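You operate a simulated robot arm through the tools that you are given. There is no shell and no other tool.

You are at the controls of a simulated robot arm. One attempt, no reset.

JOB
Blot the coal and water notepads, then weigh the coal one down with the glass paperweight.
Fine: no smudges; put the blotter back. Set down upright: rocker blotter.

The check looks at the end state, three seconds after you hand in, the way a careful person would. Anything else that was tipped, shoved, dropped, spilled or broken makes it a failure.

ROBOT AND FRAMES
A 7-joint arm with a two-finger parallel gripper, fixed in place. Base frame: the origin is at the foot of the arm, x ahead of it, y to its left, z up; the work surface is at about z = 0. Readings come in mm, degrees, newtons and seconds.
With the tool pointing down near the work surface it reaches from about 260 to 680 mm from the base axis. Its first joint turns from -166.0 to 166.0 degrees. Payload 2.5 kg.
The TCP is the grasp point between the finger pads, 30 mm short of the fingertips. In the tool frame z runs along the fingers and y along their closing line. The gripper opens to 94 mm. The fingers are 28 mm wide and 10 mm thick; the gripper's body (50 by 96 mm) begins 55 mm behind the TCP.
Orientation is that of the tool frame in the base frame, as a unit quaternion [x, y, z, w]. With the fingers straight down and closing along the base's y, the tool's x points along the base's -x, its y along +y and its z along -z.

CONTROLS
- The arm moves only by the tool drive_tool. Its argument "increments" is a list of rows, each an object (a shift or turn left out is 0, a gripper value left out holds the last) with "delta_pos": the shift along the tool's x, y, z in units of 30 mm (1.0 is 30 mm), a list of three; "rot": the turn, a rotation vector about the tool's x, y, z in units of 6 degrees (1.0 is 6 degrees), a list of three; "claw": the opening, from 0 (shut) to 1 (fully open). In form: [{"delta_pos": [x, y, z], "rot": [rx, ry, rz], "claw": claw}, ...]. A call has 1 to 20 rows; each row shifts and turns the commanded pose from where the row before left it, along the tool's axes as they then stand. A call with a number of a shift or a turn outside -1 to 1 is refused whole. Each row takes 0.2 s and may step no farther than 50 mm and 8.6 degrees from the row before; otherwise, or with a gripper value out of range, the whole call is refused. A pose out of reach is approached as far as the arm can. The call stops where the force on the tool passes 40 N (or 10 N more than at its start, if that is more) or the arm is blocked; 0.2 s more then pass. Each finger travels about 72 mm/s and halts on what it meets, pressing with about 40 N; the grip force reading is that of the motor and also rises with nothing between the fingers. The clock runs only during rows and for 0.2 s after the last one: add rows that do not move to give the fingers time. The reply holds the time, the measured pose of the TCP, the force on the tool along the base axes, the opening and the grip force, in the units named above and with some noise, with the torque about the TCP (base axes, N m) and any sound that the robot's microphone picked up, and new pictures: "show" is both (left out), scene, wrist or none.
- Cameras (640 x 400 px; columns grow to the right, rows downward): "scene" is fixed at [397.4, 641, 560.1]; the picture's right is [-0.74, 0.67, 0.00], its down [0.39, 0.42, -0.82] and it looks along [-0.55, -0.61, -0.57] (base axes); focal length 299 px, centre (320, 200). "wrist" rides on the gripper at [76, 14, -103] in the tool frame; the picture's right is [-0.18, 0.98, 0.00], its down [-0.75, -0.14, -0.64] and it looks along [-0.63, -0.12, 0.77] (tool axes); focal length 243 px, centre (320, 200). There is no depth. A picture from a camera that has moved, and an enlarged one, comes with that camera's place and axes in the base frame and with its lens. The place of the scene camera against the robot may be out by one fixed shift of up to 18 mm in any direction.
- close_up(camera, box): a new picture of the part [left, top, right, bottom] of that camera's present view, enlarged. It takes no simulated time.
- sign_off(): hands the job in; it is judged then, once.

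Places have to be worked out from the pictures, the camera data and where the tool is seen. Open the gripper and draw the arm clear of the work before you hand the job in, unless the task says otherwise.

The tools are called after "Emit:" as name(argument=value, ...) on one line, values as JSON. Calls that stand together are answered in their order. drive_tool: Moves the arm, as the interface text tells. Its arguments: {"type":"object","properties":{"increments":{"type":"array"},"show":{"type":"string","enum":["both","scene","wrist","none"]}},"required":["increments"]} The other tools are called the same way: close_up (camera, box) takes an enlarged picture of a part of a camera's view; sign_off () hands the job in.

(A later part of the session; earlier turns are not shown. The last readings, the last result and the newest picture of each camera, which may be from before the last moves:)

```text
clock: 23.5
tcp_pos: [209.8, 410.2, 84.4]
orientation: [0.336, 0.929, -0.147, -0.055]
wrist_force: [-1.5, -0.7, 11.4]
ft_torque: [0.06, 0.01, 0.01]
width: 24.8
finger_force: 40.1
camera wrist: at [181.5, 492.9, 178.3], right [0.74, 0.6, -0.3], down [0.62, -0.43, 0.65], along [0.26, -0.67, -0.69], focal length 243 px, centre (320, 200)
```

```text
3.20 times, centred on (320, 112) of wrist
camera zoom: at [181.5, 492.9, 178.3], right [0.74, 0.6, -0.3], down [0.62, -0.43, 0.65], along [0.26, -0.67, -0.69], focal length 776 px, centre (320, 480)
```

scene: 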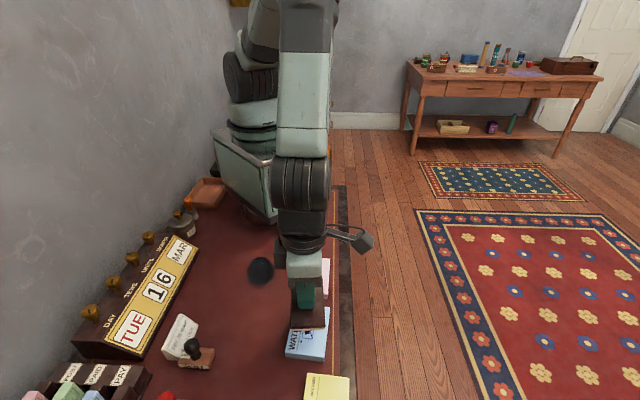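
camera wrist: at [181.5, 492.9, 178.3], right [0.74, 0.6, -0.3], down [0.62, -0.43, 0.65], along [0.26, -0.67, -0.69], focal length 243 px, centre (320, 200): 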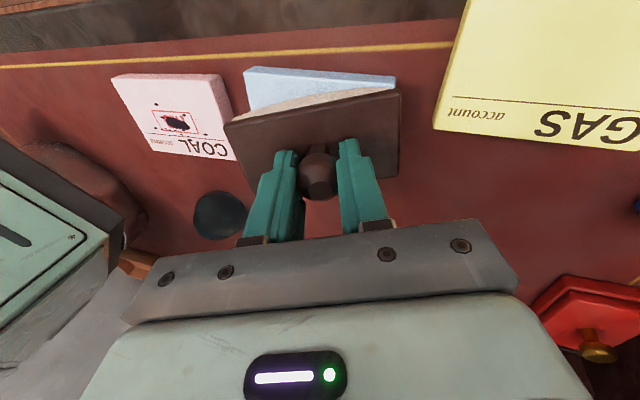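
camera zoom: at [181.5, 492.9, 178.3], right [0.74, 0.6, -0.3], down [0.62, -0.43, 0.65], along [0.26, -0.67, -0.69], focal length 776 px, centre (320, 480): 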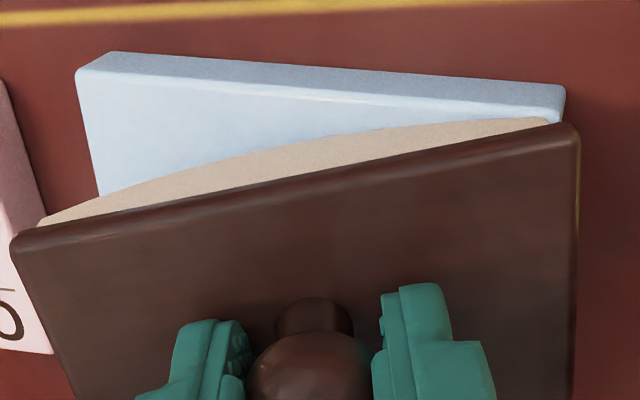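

Contact is now about 14 N at 18°. I roll back toward level along the same track, keeping the force moderate.

Emit:
drive_tool(increments=[{"delta_pos": [0, -0.0745, 0.021], "rot": [-0.333, 0, 0]}, {"delta_pos": [0, -0.0752, 0.0184], "rot": [-0.333, 0, 0]}, {"delta_pos": [0, -0.0758, 0.0158], "rot": [-0.333, 0, 0]}, {"delta_pos": [0, -0.0748, 0.0199], "rot": [-0.333, 0, 0]}, {"delta_pos": [0, -0.0755, 0.0173], "rot": [-0.333, 0, 0]}, {"delta_pos": [0, -0.076, 0.0146], "rot": [-0.333, 0, 0]}, {}], show="none")

```text
clock: 25.1
tcp_pos: [201.3, 398.2, 83.0]
orientation: [0.339, 0.939, -0.05, -0.018]
wrist_force: [0.2, 0.5, -2.6]
ft_torque: [0.01, -0.04, -0.01]
width: 24.9
finger_force: 39.9
```

The blotter has just come free of the paper at 6°. I lift it straight up, level it, and move aside over the gas pad at height to inspect the water ink.

Emit:
drive_tool(increments=[{"delta_pos": [0, -0.0105, -0.1]}, {"delta_pos": [0, -0.07, -0.66]}, {"delta_pos": [0, -0.23, 0], "rot": [-1.0, 0, 0]}, {"delta_pos": [0, 0, -0.7]}, {"delta_pos": [0, 0, -0.6]}, {"delta_pos": [0, 0.7, 0]}, {"delta_pos": [0, 0.9, 0]}, {"delta_pos": [0, 0.9, 0]}, {"delta_pos": [0, 0.8, 0]}, {}, {}], show="both")

Emit:
close_up(camera="wrist", box=[40, 0, 280, 150])

Emit:
close_up(camera="scene", box=[270, 240, 370, 370])

```text
clock: 27.5
tcp_pos: [261.5, 470.2, 146.0]
orientation: [0.341, 0.94, 0.0, -0.001]
wrist_force: [1.1, -0.2, -2.3]
ft_torque: [0.01, -0.02, 0.02]
width: 25.0
finger_force: 39.9
camera wrist: at [212.0, 530.1, 249.7], right [0.77, 0.64, 0.0], down [0.49, -0.59, 0.64], along [0.41, -0.5, -0.77], focal length 243 px, centre (320, 200)
```

scene: 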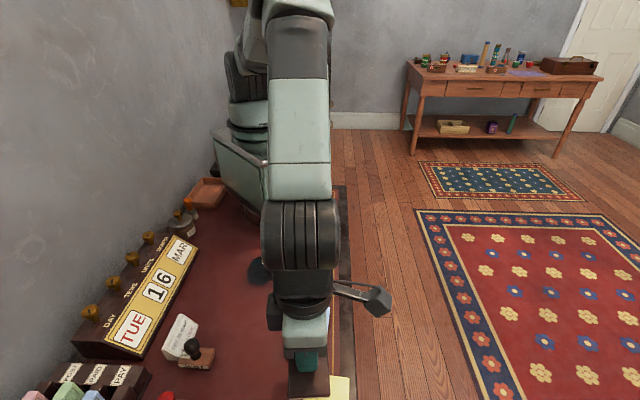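
wrist: 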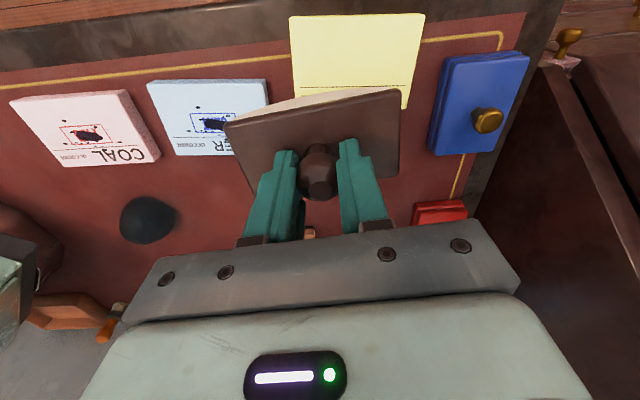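

```text
2.67 times, centred on (160, 75) of wrist
camera zoom: at [212.0, 530.1, 249.7], right [0.77, 0.64, 0.0], down [0.49, -0.59, 0.64], along [0.41, -0.5, -0.77], focal length 647 px, centre (747, 533)
```

zoom: 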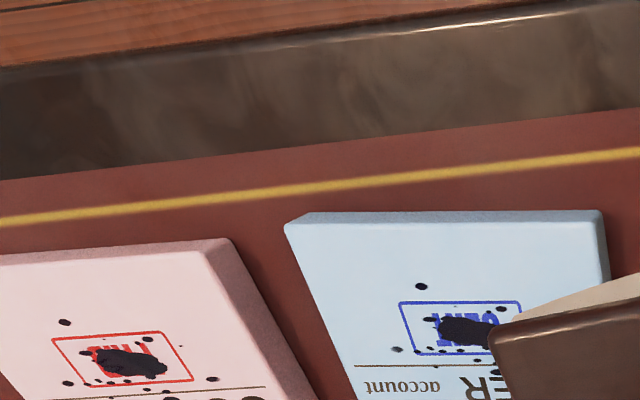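

```text
3.08 times, centred on (320, 305) of scene
camera zoom: at [397.4, 641.0, 560.1], right [-0.74, 0.67, 0.0], down [0.39, 0.42, -0.82], along [-0.55, -0.61, -0.57], focal length 920 px, centre (320, -123)
```

zoom: 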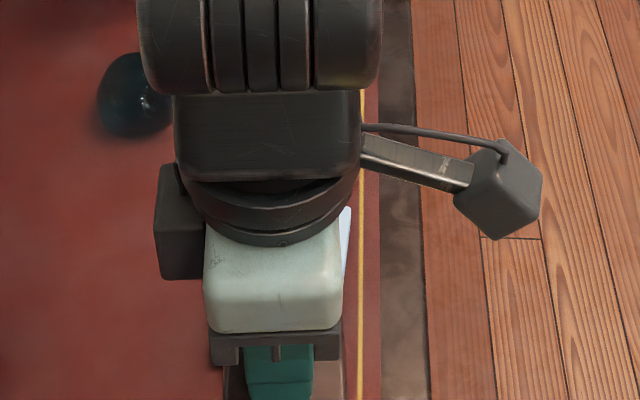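

Emit:
close_up(camera="wrist", box=[50, 100, 130, 150])

Emit:
close_up(camera="wrist", box=[170, 90, 250, 140])

```text
8.00 times, centred on (90, 125) of wrist
camera zoom: at [212.0, 530.1, 249.7], right [0.77, 0.64, 0.0], down [0.49, -0.59, 0.64], along [0.41, -0.5, -0.77], focal length 1941 px, centre (2160, 800)
```

zoom: 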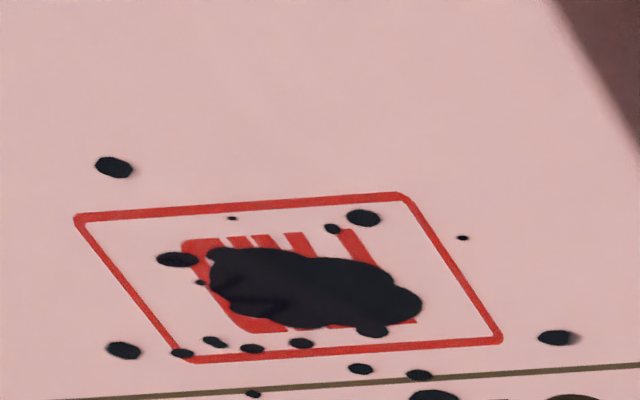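

```text
8.00 times, centred on (210, 115) of wrist
camera zoom: at [212.0, 530.1, 249.7], right [0.77, 0.64, 0.0], down [0.49, -0.59, 0.64], along [0.41, -0.5, -0.77], focal length 1941 px, centre (1200, 880)
```

zoom: 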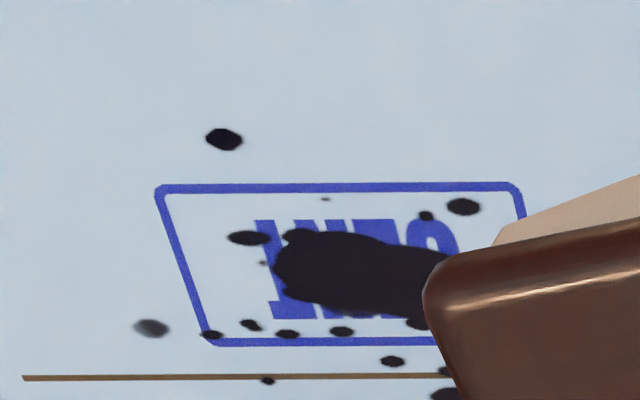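

Visually the ink texture does not change, so I can't rely on color; I'll finish the rocking so the whole blot is covered on both pads. The blotter goes back over the water centre, level, to roll toward the other end.

Emit:
drive_tool(increments=[{"delta_pos": [0, -0.8, 0]}, {"delta_pos": [0, -0.9, 0]}, {"delta_pos": [0, -0.9, 0]}, {"delta_pos": [0, -0.8, 0]}, {"delta_pos": [0, 0, 0.6]}, {"delta_pos": [0, 0, 0.6]}, {"delta_pos": [0, 0, 0.5]}, {"delta_pos": [0, 0, 0.25]}, {}, {}], show="wrist")

```text
clock: 29.7
tcp_pos: [194.4, 391.0, 88.8]
orientation: [0.341, 0.94, 0.0, -0.001]
wrist_force: [-0.6, 0.0, -3.2]
ft_torque: [0.0, 0.0, 0.0]
width: 24.8
finger_force: 40.3
camera wrist: at [146.9, 450.4, 191.6], right [0.77, 0.64, 0.0], down [0.49, -0.59, 0.64], along [0.41, -0.5, -0.77], focal length 243 px, centre (320, 200)
```

wrist: 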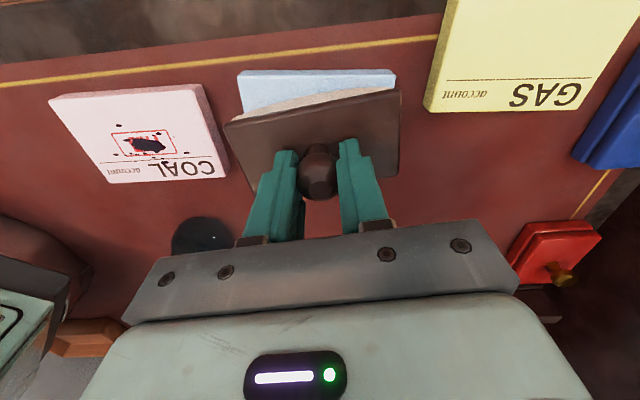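

Emit:
drive_tool(increments=[{"delta_pos": [0, 0, 0.07]}, {"delta_pos": [0, 0, 0.07]}, {"delta_pos": [0, 0, 0.04]}, {}, {}], show="none")

```text
clock: 30.9
tcp_pos: [196.5, 390.4, 83.2]
orientation: [0.341, 0.94, 0.0, -0.001]
wrist_force: [-0.1, -1.8, 8.0]
ft_torque: [-0.23, 0.03, -0.01]
width: 24.7
finger_force: 39.9
```

Contact at about 10 N. I add a touch more and roll 6° toward the −y end, then check.

Emit:
drive_tool(increments=[{"delta_pos": [0, 0, 0.015]}, {"delta_pos": [0, -0.1152, -0.0009], "rot": [-0.5, 0, 0]}, {"delta_pos": [0, -0.115, -0.0088], "rot": [-0.5, 0, 0]}, {}], show="none")

```text
clock: 31.9
tcp_pos: [190.9, 385.9, 82.6]
orientation: [0.341, 0.939, 0.05, 0.018]
wrist_force: [4.9, 0.8, 9.3]
ft_torque: [0.12, -0.35, -0.02]
width: 24.8
finger_force: 39.8
```

Contact holds at about 12 N with small side force. I continue to −12° with slightly more pressure.

Emit:
drive_tool(increments=[{"delta_pos": [0, -0.1095, -0.0094], "rot": [-0.5, 0, 0]}, {"delta_pos": [0, -0.1134, -0.0244], "rot": [-0.5, 0, 0]}, {}], show="none")

```text
clock: 32.7
tcp_pos: [185.8, 380.9, 83.1]
orientation: [0.339, 0.935, 0.099, 0.035]
wrist_force: [0.0, 5.0, 15.5]
ft_torque: [0.26, -0.12, 0.01]
width: 24.8
finger_force: 39.8
```

Good: about 18 N. I continue to −18°.

Emit:
drive_tool(increments=[{"delta_pos": [0, -0.1105, -0.0321], "rot": [-0.5, 0, 0]}, {"delta_pos": [0, -0.1095, -0.0398], "rot": [-0.5, 0, 0]}, {}, {}], show="wrist")

Emit:
close_up(camera="wrist", box=[220, 50, 420, 175])

```text
clock: 33.7
tcp_pos: [181.5, 375.5, 83.3]
orientation: [0.337, 0.928, 0.147, 0.053]
wrist_force: [-0.1, 4.8, 23.6]
ft_torque: [0.23, 0.04, 0.03]
width: 24.9
finger_force: 39.6
camera wrist: at [112.4, 410.1, 186.0], right [0.74, 0.6, 0.3], down [0.37, -0.74, 0.57], along [0.56, -0.31, -0.77], focal length 243 px, centre (320, 200)
```

wrist: 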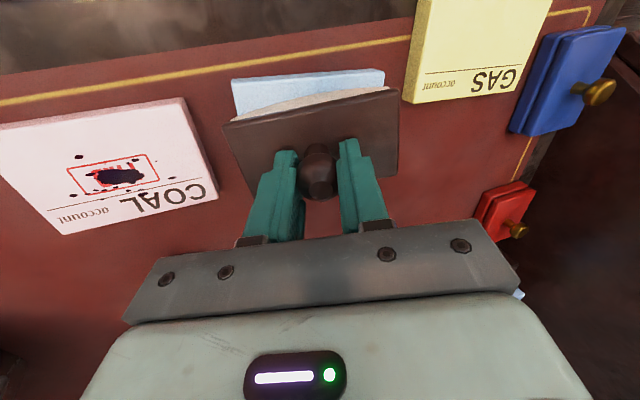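

```text
3.20 times, centred on (320, 112) of wrist
camera zoom: at [112.4, 410.1, 186.0], right [0.74, 0.6, 0.3], down [0.37, -0.74, 0.57], along [0.56, -0.31, -0.77], focal length 776 px, centre (320, 480)
```

zoom: 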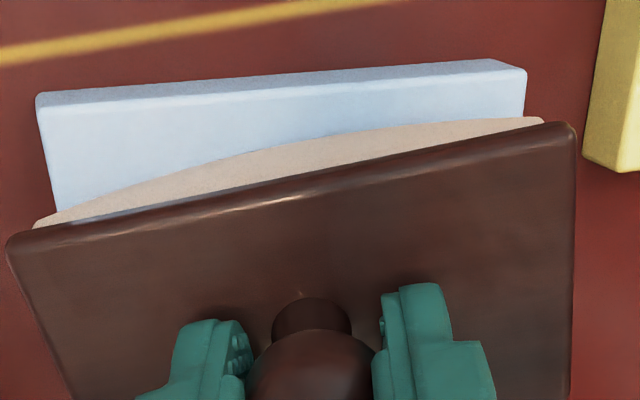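

At −18° with about 26 N, the roll is complete. I lift straight up, then level the blotter in the air.

Emit:
drive_tool(increments=[{"delta_pos": [0, 0.0309, -0.0951]}, {"delta_pos": [0, 0.2, -0.63]}, {"delta_pos": [0, 0.2, -0.63]}, {"rot": [1.0, 0, 0]}, {"rot": [1.0, 0, 0]}, {"rot": [1.0, 0, 0]}, {"delta_pos": [0, 0, -0.6]}, {}, {}], show="both")

Emit:
close_up(camera="scene", box=[270, 240, 370, 370])

Emit:
close_up(camera="wrist", box=[80, 20, 280, 145])

```text
clock: 35.7
tcp_pos: [180.3, 375.4, 144.7]
orientation: [0.341, 0.94, -0.001, 0.0]
wrist_force: [0.0, -0.4, -2.5]
ft_torque: [0.01, -0.05, 0.0]
width: 24.6
finger_force: 40.4
camera wrist: at [132.4, 435.7, 247.4], right [0.77, 0.64, 0.0], down [0.49, -0.59, 0.64], along [0.41, -0.5, -0.77], focal length 243 px, centre (320, 200)
```

scene: 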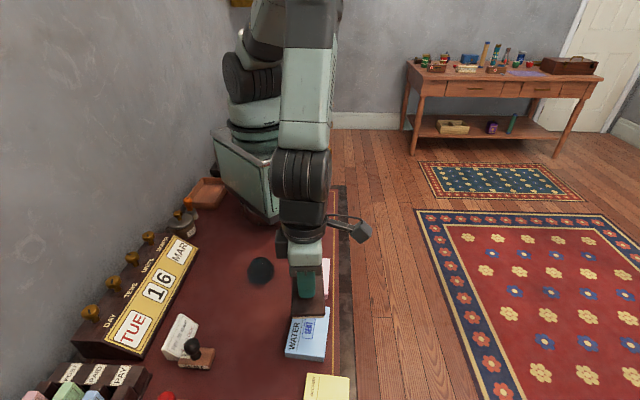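
wrist: 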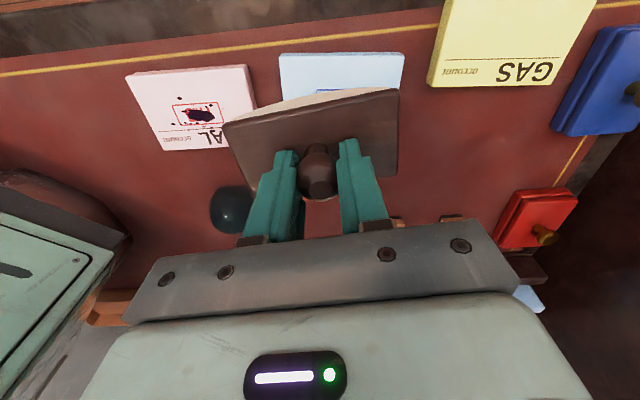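

```text
3.08 times, centred on (320, 305) of scene
camera zoom: at [397.4, 641.0, 560.1], right [-0.74, 0.67, 0.0], down [0.39, 0.42, -0.82], along [-0.55, -0.61, -0.57], focal length 920 px, centre (320, -123)
```

zoom: 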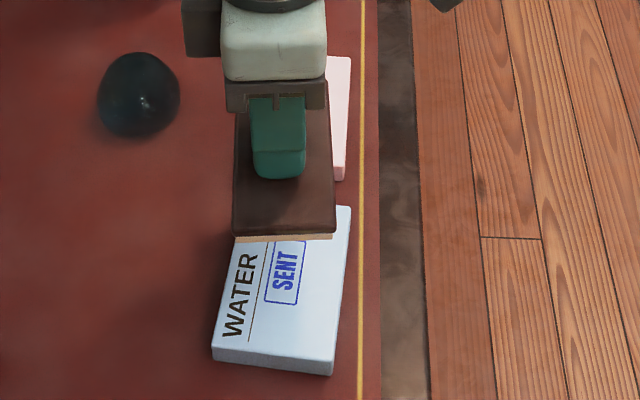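

```text
3.20 times, centred on (180, 82) of wrist
camera zoom: at [132.4, 435.7, 247.4], right [0.77, 0.64, 0.0], down [0.49, -0.59, 0.64], along [0.41, -0.5, -0.77], focal length 776 px, centre (768, 576)
```

zoom: 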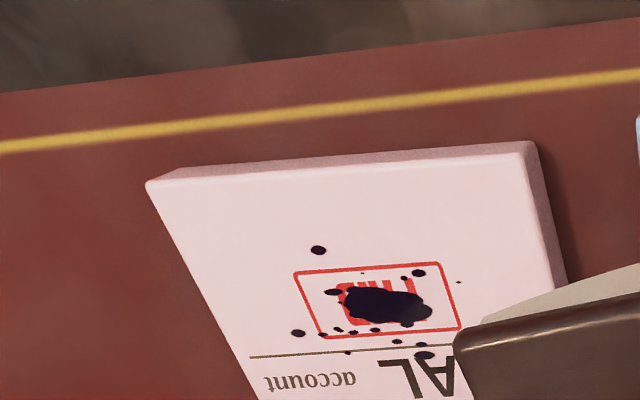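

The water pad is now clean: the "SENT" stamp shows with no ink or smudge, so rocking both ways is what works. I return to the coal pad to do the same.

Emit:
drive_tool(increments=[{"delta_pos": [0.07, -0.7, 0]}, {"delta_pos": [0.07, -0.8, 0]}, {"delta_pos": [0.07, -0.8, 0]}, {"delta_pos": [0.07, -0.8, 0]}, {"delta_pos": [0.07, -0.65, 0]}, {}, {"delta_pos": [0, 0, 0.6]}, {"delta_pos": [0, 0, 0.6]}, {"delta_pos": [0, 0, 0.5]}, {"delta_pos": [0, 0, 0.2]}, {}, {}], show="wrist")

```text
clock: 38.3
tcp_pos: [101.6, 295.1, 87.0]
orientation: [0.34, 0.941, -0.001, -0.001]
wrist_force: [0.3, -0.1, -1.9]
ft_torque: [-0.03, -0.04, -0.03]
width: 24.6
finger_force: 39.5
camera wrist: at [52.7, 355.0, 190.4], right [0.77, 0.64, 0.0], down [0.49, -0.59, 0.64], along [0.41, -0.5, -0.77], focal length 243 px, centre (320, 200)
```

wrist: 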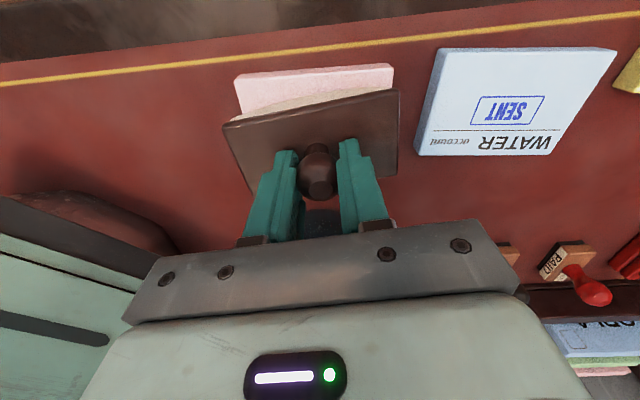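

The water pad is fully clean. I'm hovering about 4 mm over coal; I ease down to contact.

Emit:
drive_tool(increments=[{"delta_pos": [0, 0, 0.05]}, {"delta_pos": [0, 0, 0.05]}, {"delta_pos": [0, 0, 0.03]}, {}, {}], show="none")

```text
clock: 39.5
tcp_pos: [102.1, 295.9, 83.2]
orientation: [0.342, 0.94, 0.0, -0.001]
wrist_force: [-0.6, -0.8, 11.9]
ft_torque: [-0.04, -0.06, 0.01]
width: 24.9
finger_force: 40.2
```

Contact at about 14 N. I roll 6° toward the +y end.

Emit:
drive_tool(increments=[{"delta_pos": [0, 0.112, -0.0009], "rot": [0.5, 0, 0]}, {"delta_pos": [0, 0.113, -0.0088], "rot": [0.5, 0, 0]}, {}], show="none")

```text
clock: 40.3
tcp_pos: [106.2, 299.8, 82.8]
orientation: [0.34, 0.939, -0.05, -0.018]
wrist_force: [0.2, 2.8, 5.0]
ft_torque: [0.25, 0.01, -0.02]
width: 24.8
finger_force: 39.6
```

Force is down to about 8 N; I add a little press while rolling on to 12°.

Emit:
drive_tool(increments=[{"delta_pos": [0, 0.1145, -0.003], "rot": [0.5, 0, 0]}, {"delta_pos": [0, 0.1134, -0.02], "rot": [0.5, 0, 0]}, {}], show="none")

```text
clock: 41.1
tcp_pos: [110.5, 305.4, 83.4]
orientation: [0.338, 0.935, -0.099, -0.036]
wrist_force: [-3.0, -4.9, 35.7]
ft_torque: [-0.08, 0.11, 0.03]
width: 24.8
finger_force: 39.5
```

Force climbed to about 38 N; I ease off by 0.7 mm and roll on to 18°.

Emit:
drive_tool(increments=[{"delta_pos": [0, -0.0049, -0.0228]}, {"delta_pos": [0, 0.1119, -0.0321], "rot": [0.5, 0, 0]}, {}], show="none")

```text
clock: 41.9
tcp_pos: [111.1, 307.1, 83.2]
orientation: [0.338, 0.932, -0.123, -0.045]
wrist_force: [-3.1, -2.8, 23.6]
ft_torque: [0.13, 0.18, 0.02]
width: 24.7
finger_force: 40.5
```

Emit:
drive_tool(increments=[{"delta_pos": [0, 0.1101, -0.0418], "rot": [0.5, 0, 0]}, {}, {}], show="wrist")

```text
clock: 42.7
tcp_pos: [114.6, 311.0, 84.4]
orientation: [0.338, 0.928, -0.148, -0.054]
wrist_force: [-3.0, -2.8, 18.8]
ft_torque: [0.03, 0.24, -0.03]
width: 24.8
finger_force: 40.0
camera wrist: at [85.8, 394.5, 177.6], right [0.74, 0.6, -0.3], down [0.62, -0.43, 0.65], along [0.26, -0.67, -0.69], focal length 243 px, centre (320, 200)
```

wrist: 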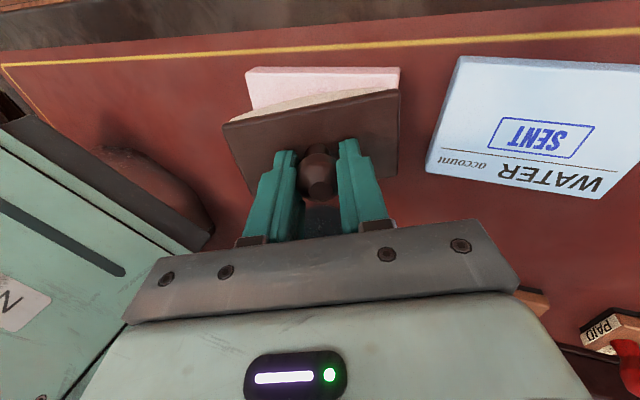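

At +18° with about 21 N. I roll back in stages, watching the force.

Emit:
drive_tool(increments=[{"delta_pos": [0, -0.1079, 0.0455], "rot": [-0.5, 0, 0]}, {"delta_pos": [0, -0.1101, 0.0379], "rot": [-0.5, 0, 0]}, {}], show="none")

```text
clock: 43.5
tcp_pos: [110.9, 305.6, 82.8]
orientation: [0.34, 0.935, -0.098, -0.036]
wrist_force: [0.5, 0.5, 0.2]
ft_torque: [0.11, -0.02, -0.04]
width: 24.8
finger_force: 40.0
```

Contact got light (about 3 N). I add 0.6 mm press while rolling back to 6°.

Emit:
drive_tool(increments=[{"delta_pos": [0, 0.0042, 0.0196]}, {"delta_pos": [0, -0.1119, 0.0303], "rot": [-0.5, 0, 0]}, {"delta_pos": [0, -0.1134, 0.0226], "rot": [-0.5, 0, 0]}, {}], show="none")

```text
clock: 44.5
tcp_pos: [105.9, 300.6, 82.4]
orientation: [0.341, 0.938, -0.049, -0.019]
wrist_force: [1.9, 0.5, 4.8]
ft_torque: [0.11, -0.19, -0.06]
width: 24.7
finger_force: 40.1
```

Emit:
drive_tool(increments=[{"delta_pos": [0, 0.001, 0.01]}, {"delta_pos": [0, -0.1144, 0.0148], "rot": [-0.5, 0, 0]}, {"delta_pos": [0, -0.115, 0.0069], "rot": [-0.5, 0, 0]}, {}], show="none")

```text
clock: 45.5
tcp_pos: [102.1, 294.8, 82.8]
orientation: [0.341, 0.94, -0.001, 0.0]
wrist_force: [0.4, 0.4, -1.8]
ft_torque: [0.01, -0.05, 0.0]
width: 24.6
finger_force: 40.3
```

Back level at the start point with almost no load. I press lightly again and roll toward −6°.

Emit:
drive_tool(increments=[{"delta_pos": [0, 0, 0.025]}, {}, {}], show="none")

```text
clock: 46.3
tcp_pos: [102.6, 294.7, 81.5]
orientation: [0.342, 0.94, 0.0, -0.001]
wrist_force: [1.7, -4.5, 24.9]
ft_torque: [-0.19, -0.08, -0.01]
width: 25.1
finger_force: 39.6
```

Emit:
drive_tool(increments=[{"delta_pos": [0, -0.113, -0.0045], "rot": [-0.5, 0, 0]}, {"delta_pos": [0, -0.113, -0.0088], "rot": [-0.5, 0, 0]}, {}], show="none")

```text
clock: 47.1
tcp_pos: [96.3, 290.2, 80.8]
orientation: [0.34, 0.939, 0.05, 0.017]
wrist_force: [3.3, 3.1, 12.8]
ft_torque: [0.28, -0.2, -0.02]
width: 24.8
finger_force: 39.8
```

Contact is about 15 N at −6° with modest side force. I roll on to −12°.

Emit:
drive_tool(increments=[{"delta_pos": [0, -0.1115, -0.0125], "rot": [-0.5, 0, 0]}, {"delta_pos": [0, -0.1115, -0.0234], "rot": [-0.5, 0, 0]}, {}], show="none")

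```text
clock: 47.9
tcp_pos: [93.0, 284.3, 82.4]
orientation: [0.339, 0.935, 0.098, 0.035]
wrist_force: [-0.8, 2.8, 15.6]
ft_torque: [0.18, 0.11, 0.03]
width: 24.9
finger_force: 39.7
```

Steady at about 18 N. I roll on to −18°.

Emit:
drive_tool(increments=[{"delta_pos": [0, -0.1105, -0.0321], "rot": [-0.5, 0, 0]}, {"delta_pos": [0, -0.1095, -0.0398], "rot": [-0.5, 0, 0]}, {}, {}], show="wrist")

```text
clock: 48.9
tcp_pos: [89.7, 278.3, 81.0]
orientation: [0.337, 0.929, 0.147, 0.054]
wrist_force: [0.3, 3.1, 11.1]
ft_torque: [0.11, -0.01, 0.01]
width: 25.0
finger_force: 40.0
camera wrist: at [19.1, 313.7, 184.9], right [0.74, 0.6, 0.3], down [0.37, -0.74, 0.57], along [0.56, -0.31, -0.77], focal length 243 px, centre (320, 200)
```

wrist: 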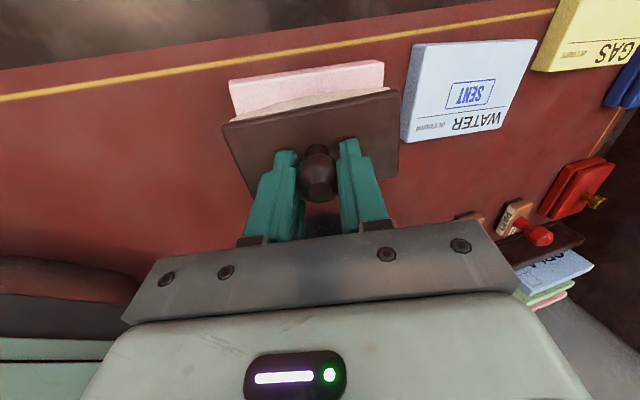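

The full roll to −18° is done with about 14 N. I lift straight up, level the blotter, and inspect the coal pad.

Emit:
drive_tool(increments=[{"delta_pos": [0, 0.0309, -0.0951]}, {"delta_pos": [0, 0.2, -0.63]}, {"delta_pos": [0, 0.2, -0.63]}, {"rot": [1.0, 0, 0]}, {"rot": [1.0, 0, 0]}, {"rot": [1.0, 0, 0]}, {"delta_pos": [0, 0, -0.6]}, {}, {}], show="both")

Emit:
close_up(camera="scene", box=[270, 220, 360, 310])

Emit:
close_up(camera="wrist", box=[220, 20, 420, 145])

```text
clock: 50.9
tcp_pos: [95.9, 265.4, 130.8]
orientation: [0.352, 0.936, -0.022, 0.009]
wrist_force: [-0.6, -0.1, -2.7]
ft_torque: [-0.02, -0.03, 0.01]
width: 24.7
finger_force: 40.2
camera wrist: at [48.9, 331.1, 229.8], right [0.79, 0.62, -0.03], down [0.47, -0.57, 0.67], along [0.4, -0.54, -0.74], focal length 243 px, centre (320, 200)
```

scene: 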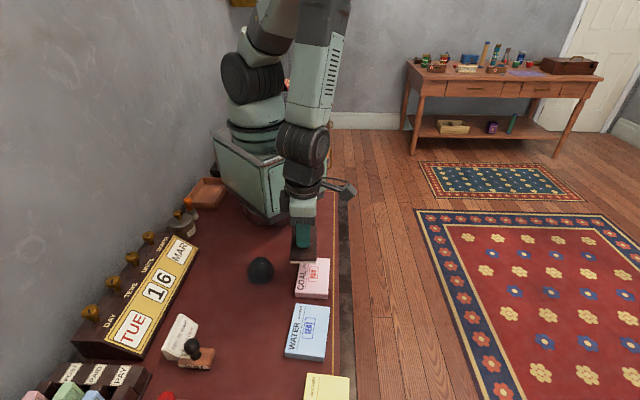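
wrist: 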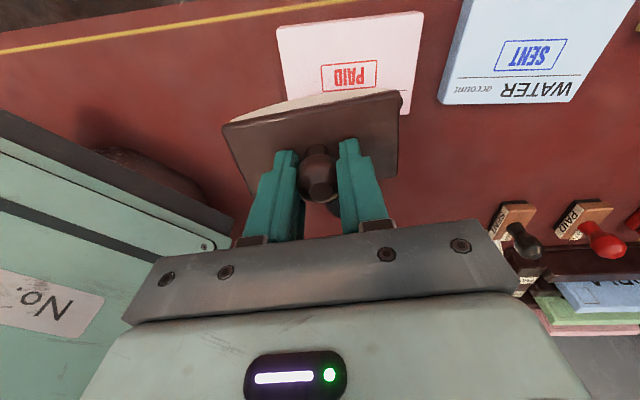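

```text
4.44 times, centred on (315, 265) of scene
camera zoom: at [397.4, 641.0, 560.1], right [-0.74, 0.67, 0.0], down [0.39, 0.42, -0.82], along [-0.55, -0.61, -0.57], focal length 1330 px, centre (342, -89)
```

zoom: 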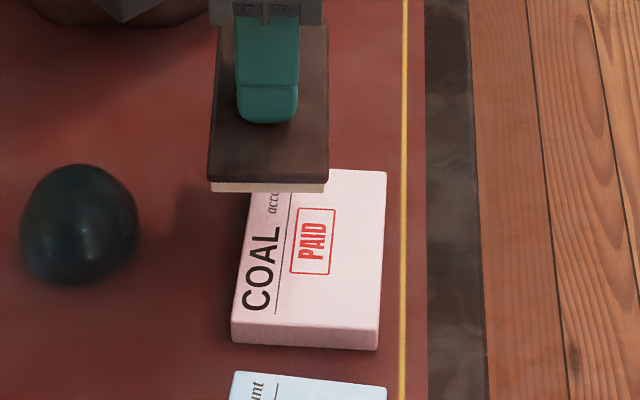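

```text
3.20 times, centred on (320, 82) of wrist
camera zoom: at [48.9, 331.1, 229.8], right [0.79, 0.62, -0.03], down [0.47, -0.57, 0.67], along [0.4, -0.54, -0.74], focal length 776 px, centre (320, 576)
```

zoom: 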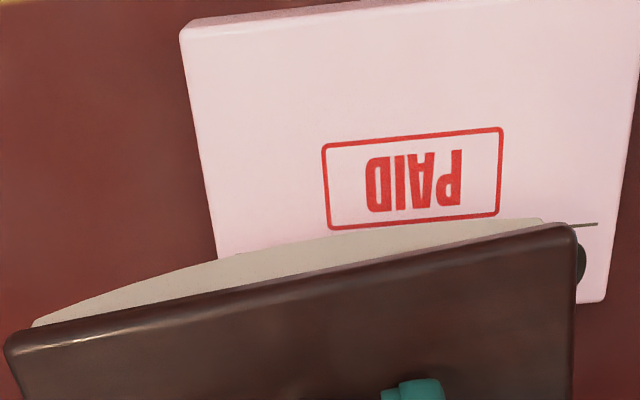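

The coal pad is clean too ("PAID" shows with no ink). The arm is at its inner reach here, so I move outward toward the blotter's original spot at height, then check the pose.

Emit:
drive_tool(increments=[{"delta_pos": [-0.2, 0.5, 0]}, {"delta_pos": [-0.5, 0.5, 0]}, {"delta_pos": [-0.6, 0.5, 0]}, {"delta_pos": [-0.6, 0.5, 0]}, {"delta_pos": [-0.6, 0.5, 0]}, {"delta_pos": [-0.6, 0.5, 0]}, {"delta_pos": [-0.6, 0.5, 0]}, {"delta_pos": [-0.616, 0.51, 0]}, {}, {}], show="both")

```text
clock: 53.1
tcp_pos: [264.4, 288.6, 142.8]
orientation: [0.34, 0.94, -0.001, 0.0]
wrist_force: [0.8, -0.7, -2.0]
ft_torque: [-0.01, 0.02, 0.0]
width: 24.7
finger_force: 40.1
camera wrist: at [215.3, 348.1, 247.2], right [0.77, 0.64, 0.0], down [0.49, -0.59, 0.64], along [0.41, -0.5, -0.77], focal length 243 px, centre (320, 200)
```

scene: 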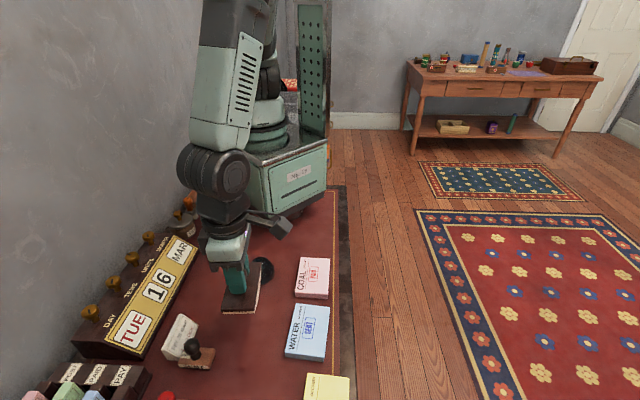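
wrist: 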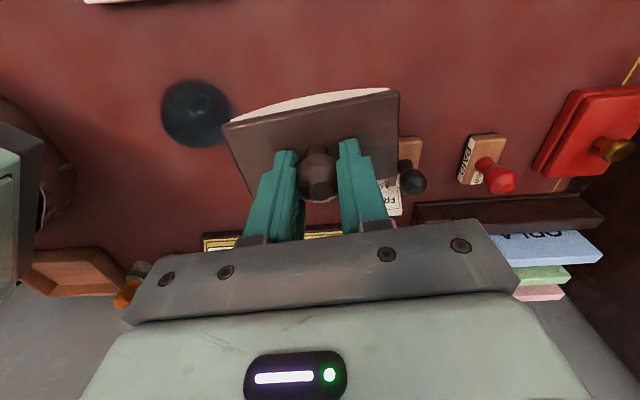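

Emit:
close_up(camera="wrist", box=[200, 70, 420, 208])

Emit:
drive_tool(increments=[{"delta_pos": [-0.01, 0, 0.6]}, {"delta_pos": [0, 0, 0.7]}, {"delta_pos": [0, 0, 0.6]}, {"delta_pos": [0, 0, 0.45]}, {}, {}], show="wrist")

```text
2.90 times, centred on (310, 139) of wrist
camera zoom: at [215.3, 348.1, 247.2], right [0.77, 0.64, 0.0], down [0.49, -0.59, 0.64], along [0.41, -0.5, -0.77], focal length 703 px, centre (349, 377)
```

zoom: 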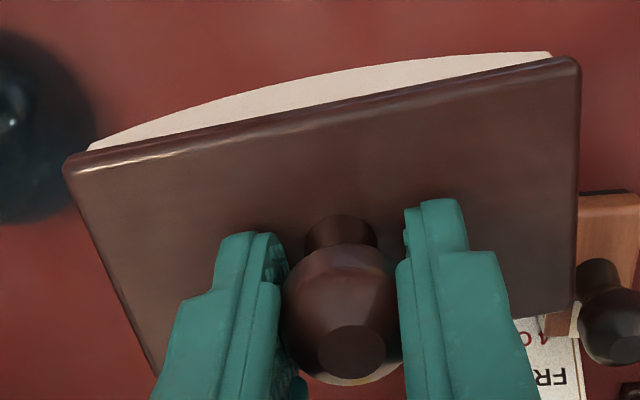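

```text
clock: 54.5
tcp_pos: [263.3, 289.7, 73.3]
orientation: [0.342, 0.94, -0.001, -0.001]
wrist_force: [1.1, -0.7, -2.5]
ft_torque: [0.01, -0.03, -0.04]
width: 24.8
finger_force: 40.5
camera wrist: at [215.2, 348.7, 176.4], right [0.77, 0.64, 0.0], down [0.49, -0.59, 0.64], along [0.41, -0.5, -0.77], focal length 243 px, centre (320, 200)
```

wrist: 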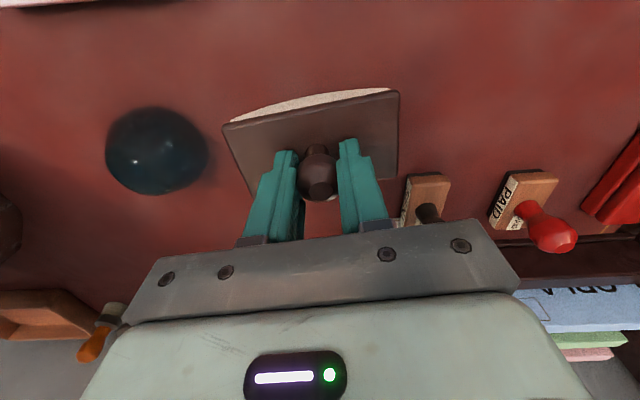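

The blotter shifted only ~1–2 mm in the grip over the whole job. I ease it down the last millimetres until it rests on the desk.

Emit:
drive_tool(increments=[{"delta_pos": [0, 0, 0.1]}, {"delta_pos": [0, 0, 0.08]}, {"delta_pos": [0, 0, 0.03]}, {}, {}], show="wrist")

```text
clock: 55.7
tcp_pos: [264.9, 289.3, 67.0]
orientation: [0.34, 0.94, 0.0, -0.001]
wrist_force: [-0.2, 0.6, -2.0]
ft_torque: [-0.01, 0.0, 0.01]
width: 25.0
finger_force: 40.0
camera wrist: at [215.5, 348.1, 170.1], right [0.77, 0.64, 0.0], down [0.49, -0.59, 0.64], along [0.41, -0.5, -0.77], focal length 243 px, centre (320, 200)
```

wrist: 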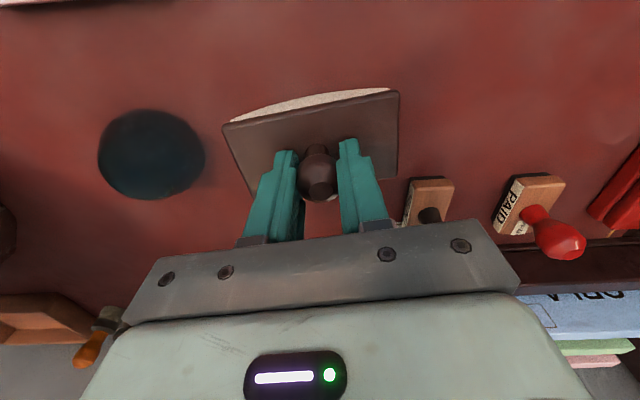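

Emit:
drive_tool(increments=[{"delta_pos": [0, 0, 0.03]}, {"delta_pos": [0, 0, 0.02]}, {}, {}], show="none")

```text
clock: 56.7
tcp_pos: [264.8, 289.2, 64.4]
orientation: [0.341, 0.94, -0.001, 0.0]
wrist_force: [0.7, 0.3, -2.5]
ft_torque: [-0.02, -0.01, 0.03]
width: 24.9
finger_force: 40.0
```

Still free at z ≈ 64.4 (the knob crept slightly in the grip). I continue in small steps.

Emit:
drive_tool(increments=[{"delta_pos": [0, 0, 0.02]}, {"delta_pos": [0, 0, 0.02]}, {}, {}], show="none")

```text
clock: 57.7
tcp_pos: [264.9, 287.6, 64.4]
orientation: [0.341, 0.94, 0.001, -0.001]
wrist_force: [-1.7, -1.8, 20.0]
ft_torque: [0.28, 0.6, 0.08]
width: 24.9
finger_force: 40.2
```

The desk is reached at about 22 N with the load slightly toward one edge. I relax the load by half a millimetre before releasing.

Emit:
drive_tool(increments=[{"delta_pos": [0, 0, -0.02]}, {}, {}], show="wrist")

Emit:
close_up(camera="wrist", box=[200, 70, 420, 208])

Emit:
close_up(camera="scene", box=[200, 240, 320, 360])

```text
clock: 58.5
tcp_pos: [264.8, 287.3, 64.4]
orientation: [0.341, 0.94, 0.001, 0.0]
wrist_force: [2.1, 1.5, 4.8]
ft_torque: [0.27, -0.03, -0.09]
width: 24.6
finger_force: 40.1
camera wrist: at [215.8, 347.9, 167.7], right [0.77, 0.64, 0.0], down [0.49, -0.59, 0.64], along [0.41, -0.5, -0.77], focal length 243 px, centre (320, 200)
```

wrist: 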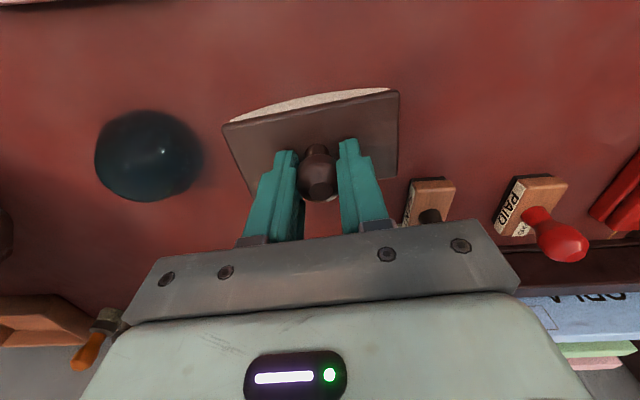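

```text
2.90 times, centred on (310, 139) of wrist
camera zoom: at [215.8, 347.9, 167.7], right [0.77, 0.64, 0.0], down [0.49, -0.59, 0.64], along [0.41, -0.5, -0.77], focal length 703 px, centre (349, 377)
```

zoom: 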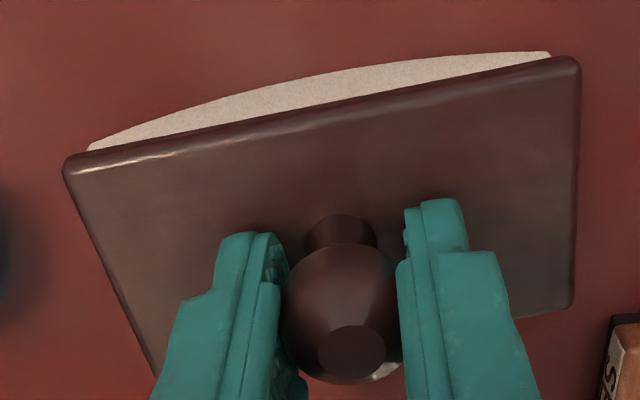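

```text
3.33 times, centred on (260, 300) of scene
camera zoom: at [397.4, 641.0, 560.1], right [-0.74, 0.67, 0.0], down [0.39, 0.42, -0.82], along [-0.55, -0.61, -0.57], focal length 997 px, centre (520, -133)
```

zoom: 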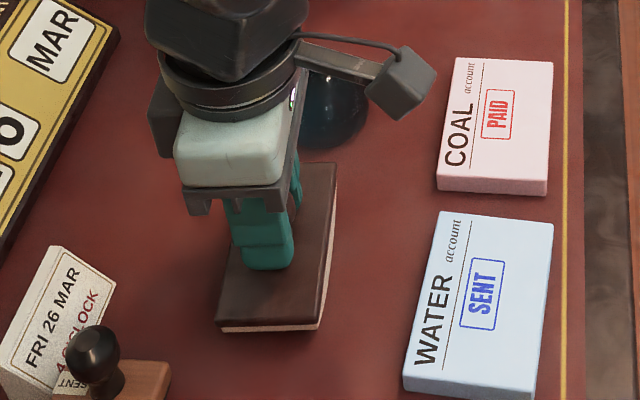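

Light contact (about 7 N). I open the fingers gradually to release the knob.

Emit:
drive_tool(increments=[{"claw": 0.27}, {"claw": 0.29}, {"claw": 0.32}, {"claw": 0.38}, {"claw": 0.5}, {"claw": 0.6}, {}], show="wrist")

Emit:
close_up(camera="wrist", box=[200, 70, 420, 208])

```text
clock: 60.1
tcp_pos: [264.4, 287.3, 64.5]
orientation: [0.341, 0.94, -0.001, 0.0]
wrist_force: [0.4, -1.3, 0.4]
ft_torque: [-0.02, 0.0, 0.02]
width: 56.7
finger_force: 0.1
camera wrist: at [215.6, 347.8, 167.8], right [0.77, 0.64, 0.0], down [0.49, -0.59, 0.64], along [0.41, -0.5, -0.77], focal length 243 px, centre (320, 200)
```

wrist: 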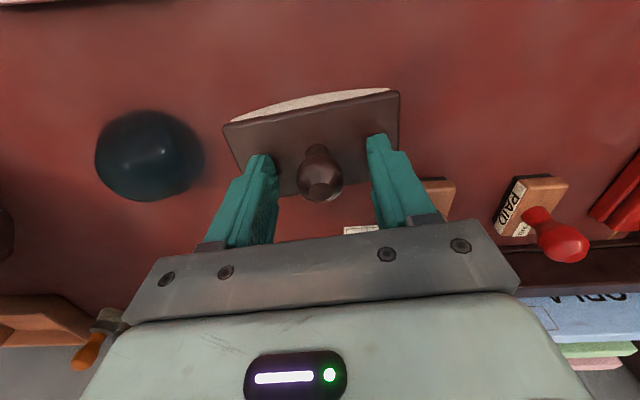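

```text
2.90 times, centred on (310, 139) of wrist
camera zoom: at [215.6, 347.8, 167.8], right [0.77, 0.64, 0.0], down [0.49, -0.59, 0.64], along [0.41, -0.5, -0.77], focal length 703 px, centre (349, 377)
```

zoom: 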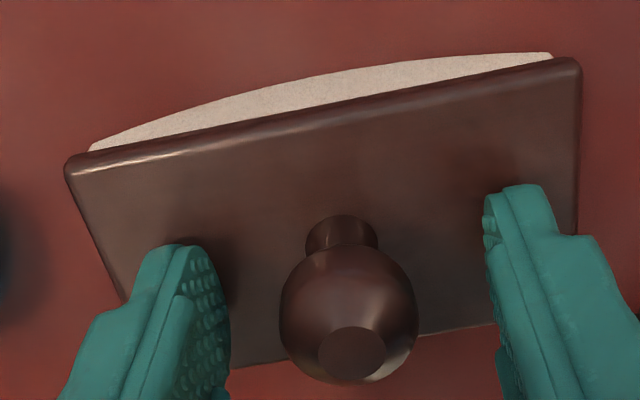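

The blotter stands upright at its place. I rise clear of the knob and turn the tool 90° so the fingers will straddle the paperweight with plenty of clearance.

Emit:
drive_tool(increments=[{"delta_pos": [0, 0, -0.4]}, {"delta_pos": [0, 0, -0.9]}, {"delta_pos": [0, 0, -0.9]}, {"delta_pos": [0, 0, -0.9]}, {"delta_pos": [0, 0, -0.9]}, {"rot": [0, 0, -1.0]}, {"rot": [0, 0, -1.0]}, {"rot": [0, 0, -1.0]}, {"rot": [0, 0, -1.0]}, {"rot": [0, 0, -1.0]}, {"rot": [0, 0, -1.0]}, {"rot": [0, 0, -1.0]}, {"rot": [0, 0, -1.0]}, {"rot": [0, 0, -1.0]}, {"rot": [0, 0, -1.0]}, {"rot": [0, 0, -1.0]}, {"rot": [0, 0, -1.0]}, {"rot": [0, 0, -1.0]}, {"rot": [0, 0, -1.0]}, {"rot": [0, 0, -1.0], "claw": 0.85}], show="both")

```text
clock: 64.3
tcp_pos: [265.7, 289.0, 184.2]
orientation: [-0.424, 0.906, 0.0, -0.001]
wrist_force: [0.1, 0.3, -0.1]
ft_torque: [0.0, 0.02, 0.01]
width: 79.9
finger_force: 0.1
camera wrist: at [205.6, 239.3, 287.4], right [-0.64, 0.77, 0.0], down [0.59, 0.49, 0.64], along [0.49, 0.41, -0.77], focal length 243 px, centre (320, 200)
```

scene: 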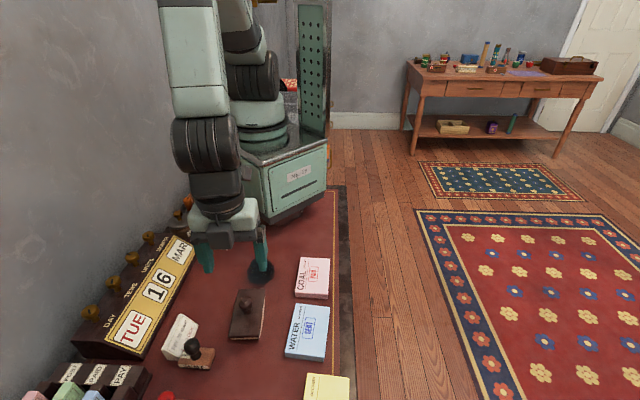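
wrist: 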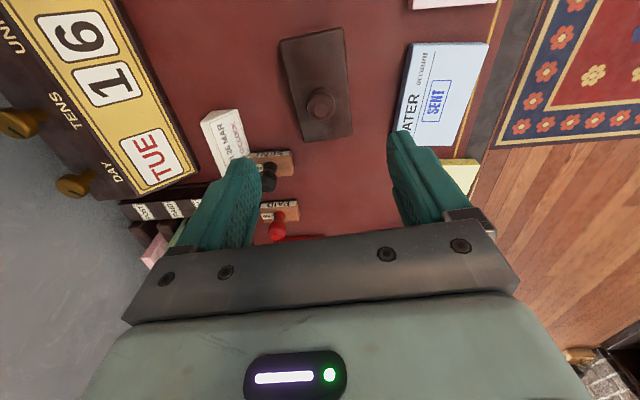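

Now I move the open gripper above the paperweight (about (180, 205)), staying high, to measure it.

Emit:
drive_tool(increments=[{"delta_pos": [0.7, 0.08, 0]}, {"delta_pos": [0.9, 0.08, 0]}, {"delta_pos": [0.9, 0.08, 0]}, {"delta_pos": [0.9, 0.08, 0]}, {"delta_pos": [0.3, 0.08, 0]}, {}, {}], show="both")

Emit:
close_up(camera="wrist", box=[220, 10, 420, 135])

```text
clock: 65.9
tcp_pos: [186.0, 211.6, 186.2]
orientation: [-0.424, 0.906, 0.0, -0.001]
wrist_force: [-0.9, 0.9, -0.5]
ft_torque: [0.0, 0.02, -0.01]
width: 80.1
finger_force: 0.1
camera wrist: at [126.0, 161.8, 290.1], right [-0.64, 0.77, 0.0], down [0.59, 0.49, 0.64], along [0.49, 0.41, -0.77], focal length 243 px, centre (320, 200)
```

scene: 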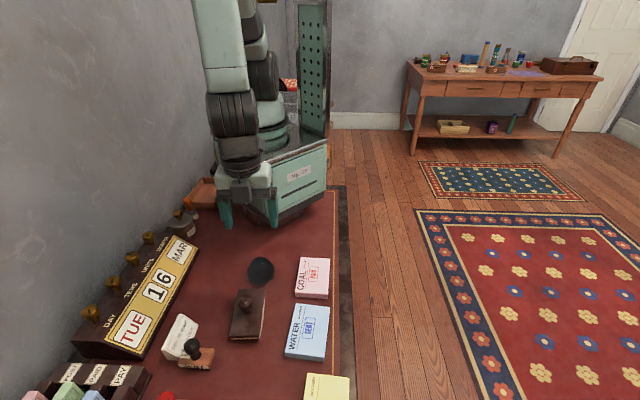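
wrist: 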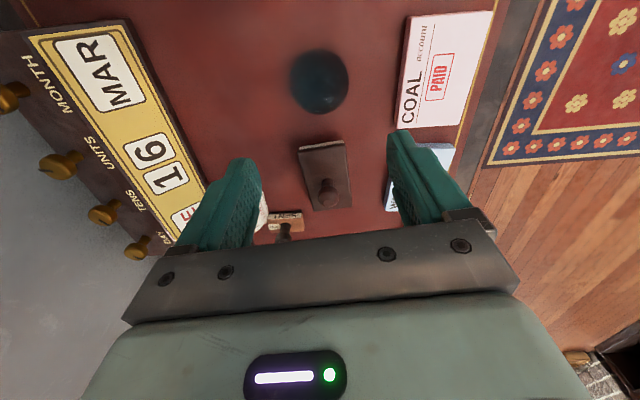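

```text
3.20 times, centred on (320, 72) of wrist
camera zoom: at [126.0, 161.8, 290.1], right [-0.64, 0.77, 0.0], down [0.59, 0.49, 0.64], along [0.49, 0.41, -0.77], focal length 776 px, centre (320, 608)
```

zoom: 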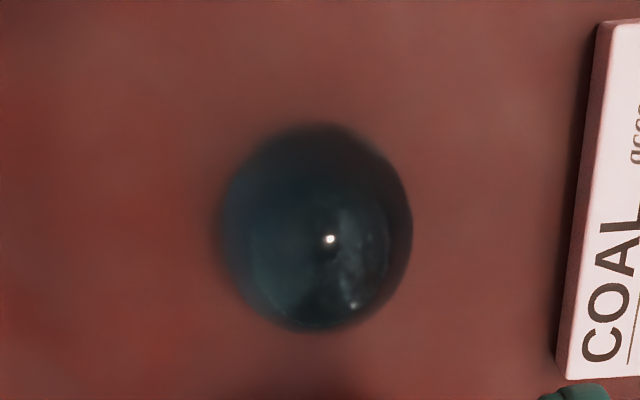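

Emit:
close_up(camera="scene", box=[235, 245, 290, 295])

Emit:
close_up(camera="wrist", box=[280, 35, 360, 125])

```text
8.00 times, centred on (262, 270) of scene
camera zoom: at [397.4, 641.0, 560.1], right [-0.74, 0.67, 0.0], down [0.39, 0.42, -0.82], along [-0.55, -0.61, -0.57], focal length 2393 px, centre (780, -360)
```

zoom: 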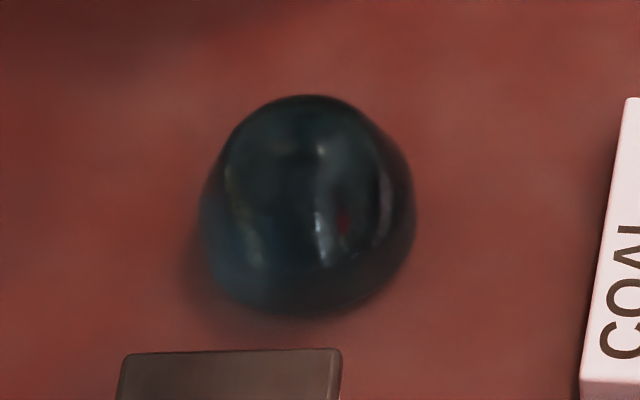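

```text
4.44 times, centred on (320, 80) of wrist
camera zoom: at [126.0, 161.8, 290.1], right [-0.64, 0.77, 0.0], down [0.59, 0.49, 0.64], along [0.49, 0.41, -0.77], focal length 1078 px, centre (320, 733)
```

zoom: 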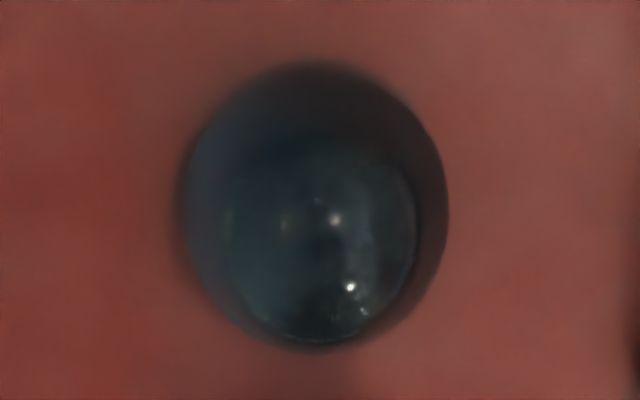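

The paperweight is a low dome, widest (about 63 mm) near z ≈ 12, centred around (179, 204). I open wider, centre over it and descend to a check height.

Emit:
drive_tool(increments=[{"delta_pos": [0.33, 0.01, 0.3], "claw": 0.95}, {"delta_pos": [0, 0, 0.8]}, {"delta_pos": [0, 0, 0.8]}, {"delta_pos": [0, 0, 0.6]}, {}, {}], show="both")

Emit:
close_up(camera="wrist", box=[200, 50, 440, 200])

```text
clock: 67.3
tcp_pos: [179.0, 201.2, 108.8]
orientation: [-0.423, 0.906, 0.001, -0.001]
wrist_force: [0.0, 0.0, -1.1]
ft_torque: [0.02, 0.01, 0.0]
width: 89.5
finger_force: 0.1
camera wrist: at [119.1, 152.7, 213.3], right [-0.64, 0.77, 0.0], down [0.59, 0.49, 0.64], along [0.49, 0.41, -0.77], focal length 243 px, centre (320, 200)
```

scene: 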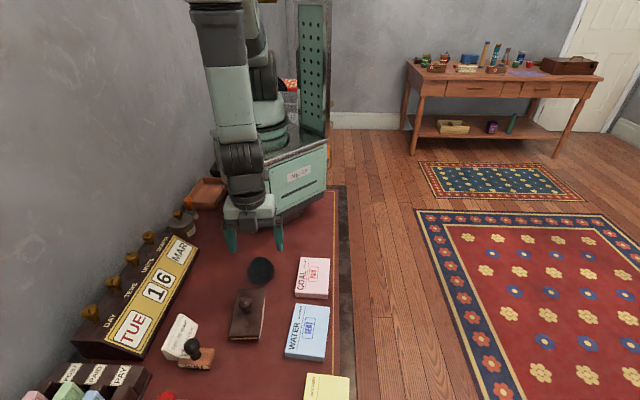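
wrist: 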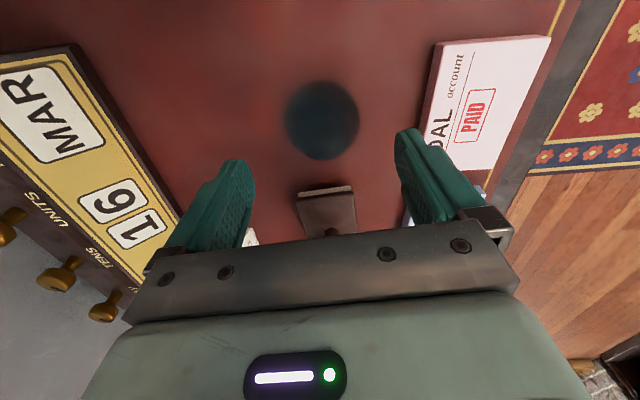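

```text
2.67 times, centred on (320, 125) of wrist
camera zoom: at [119.1, 152.7, 213.3], right [-0.64, 0.77, 0.0], down [0.59, 0.49, 0.64], along [0.49, 0.41, -0.77], focal length 647 px, centre (320, 400)
```

zoom: 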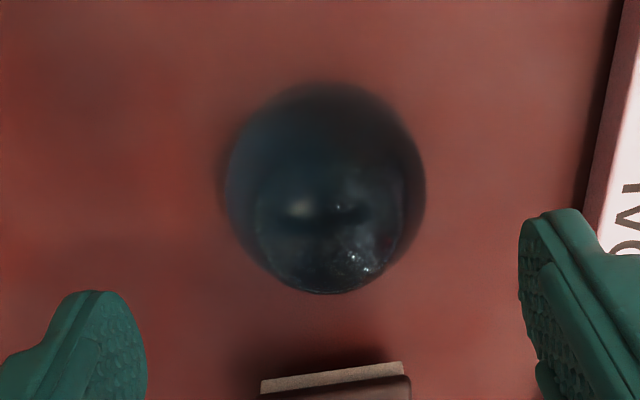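

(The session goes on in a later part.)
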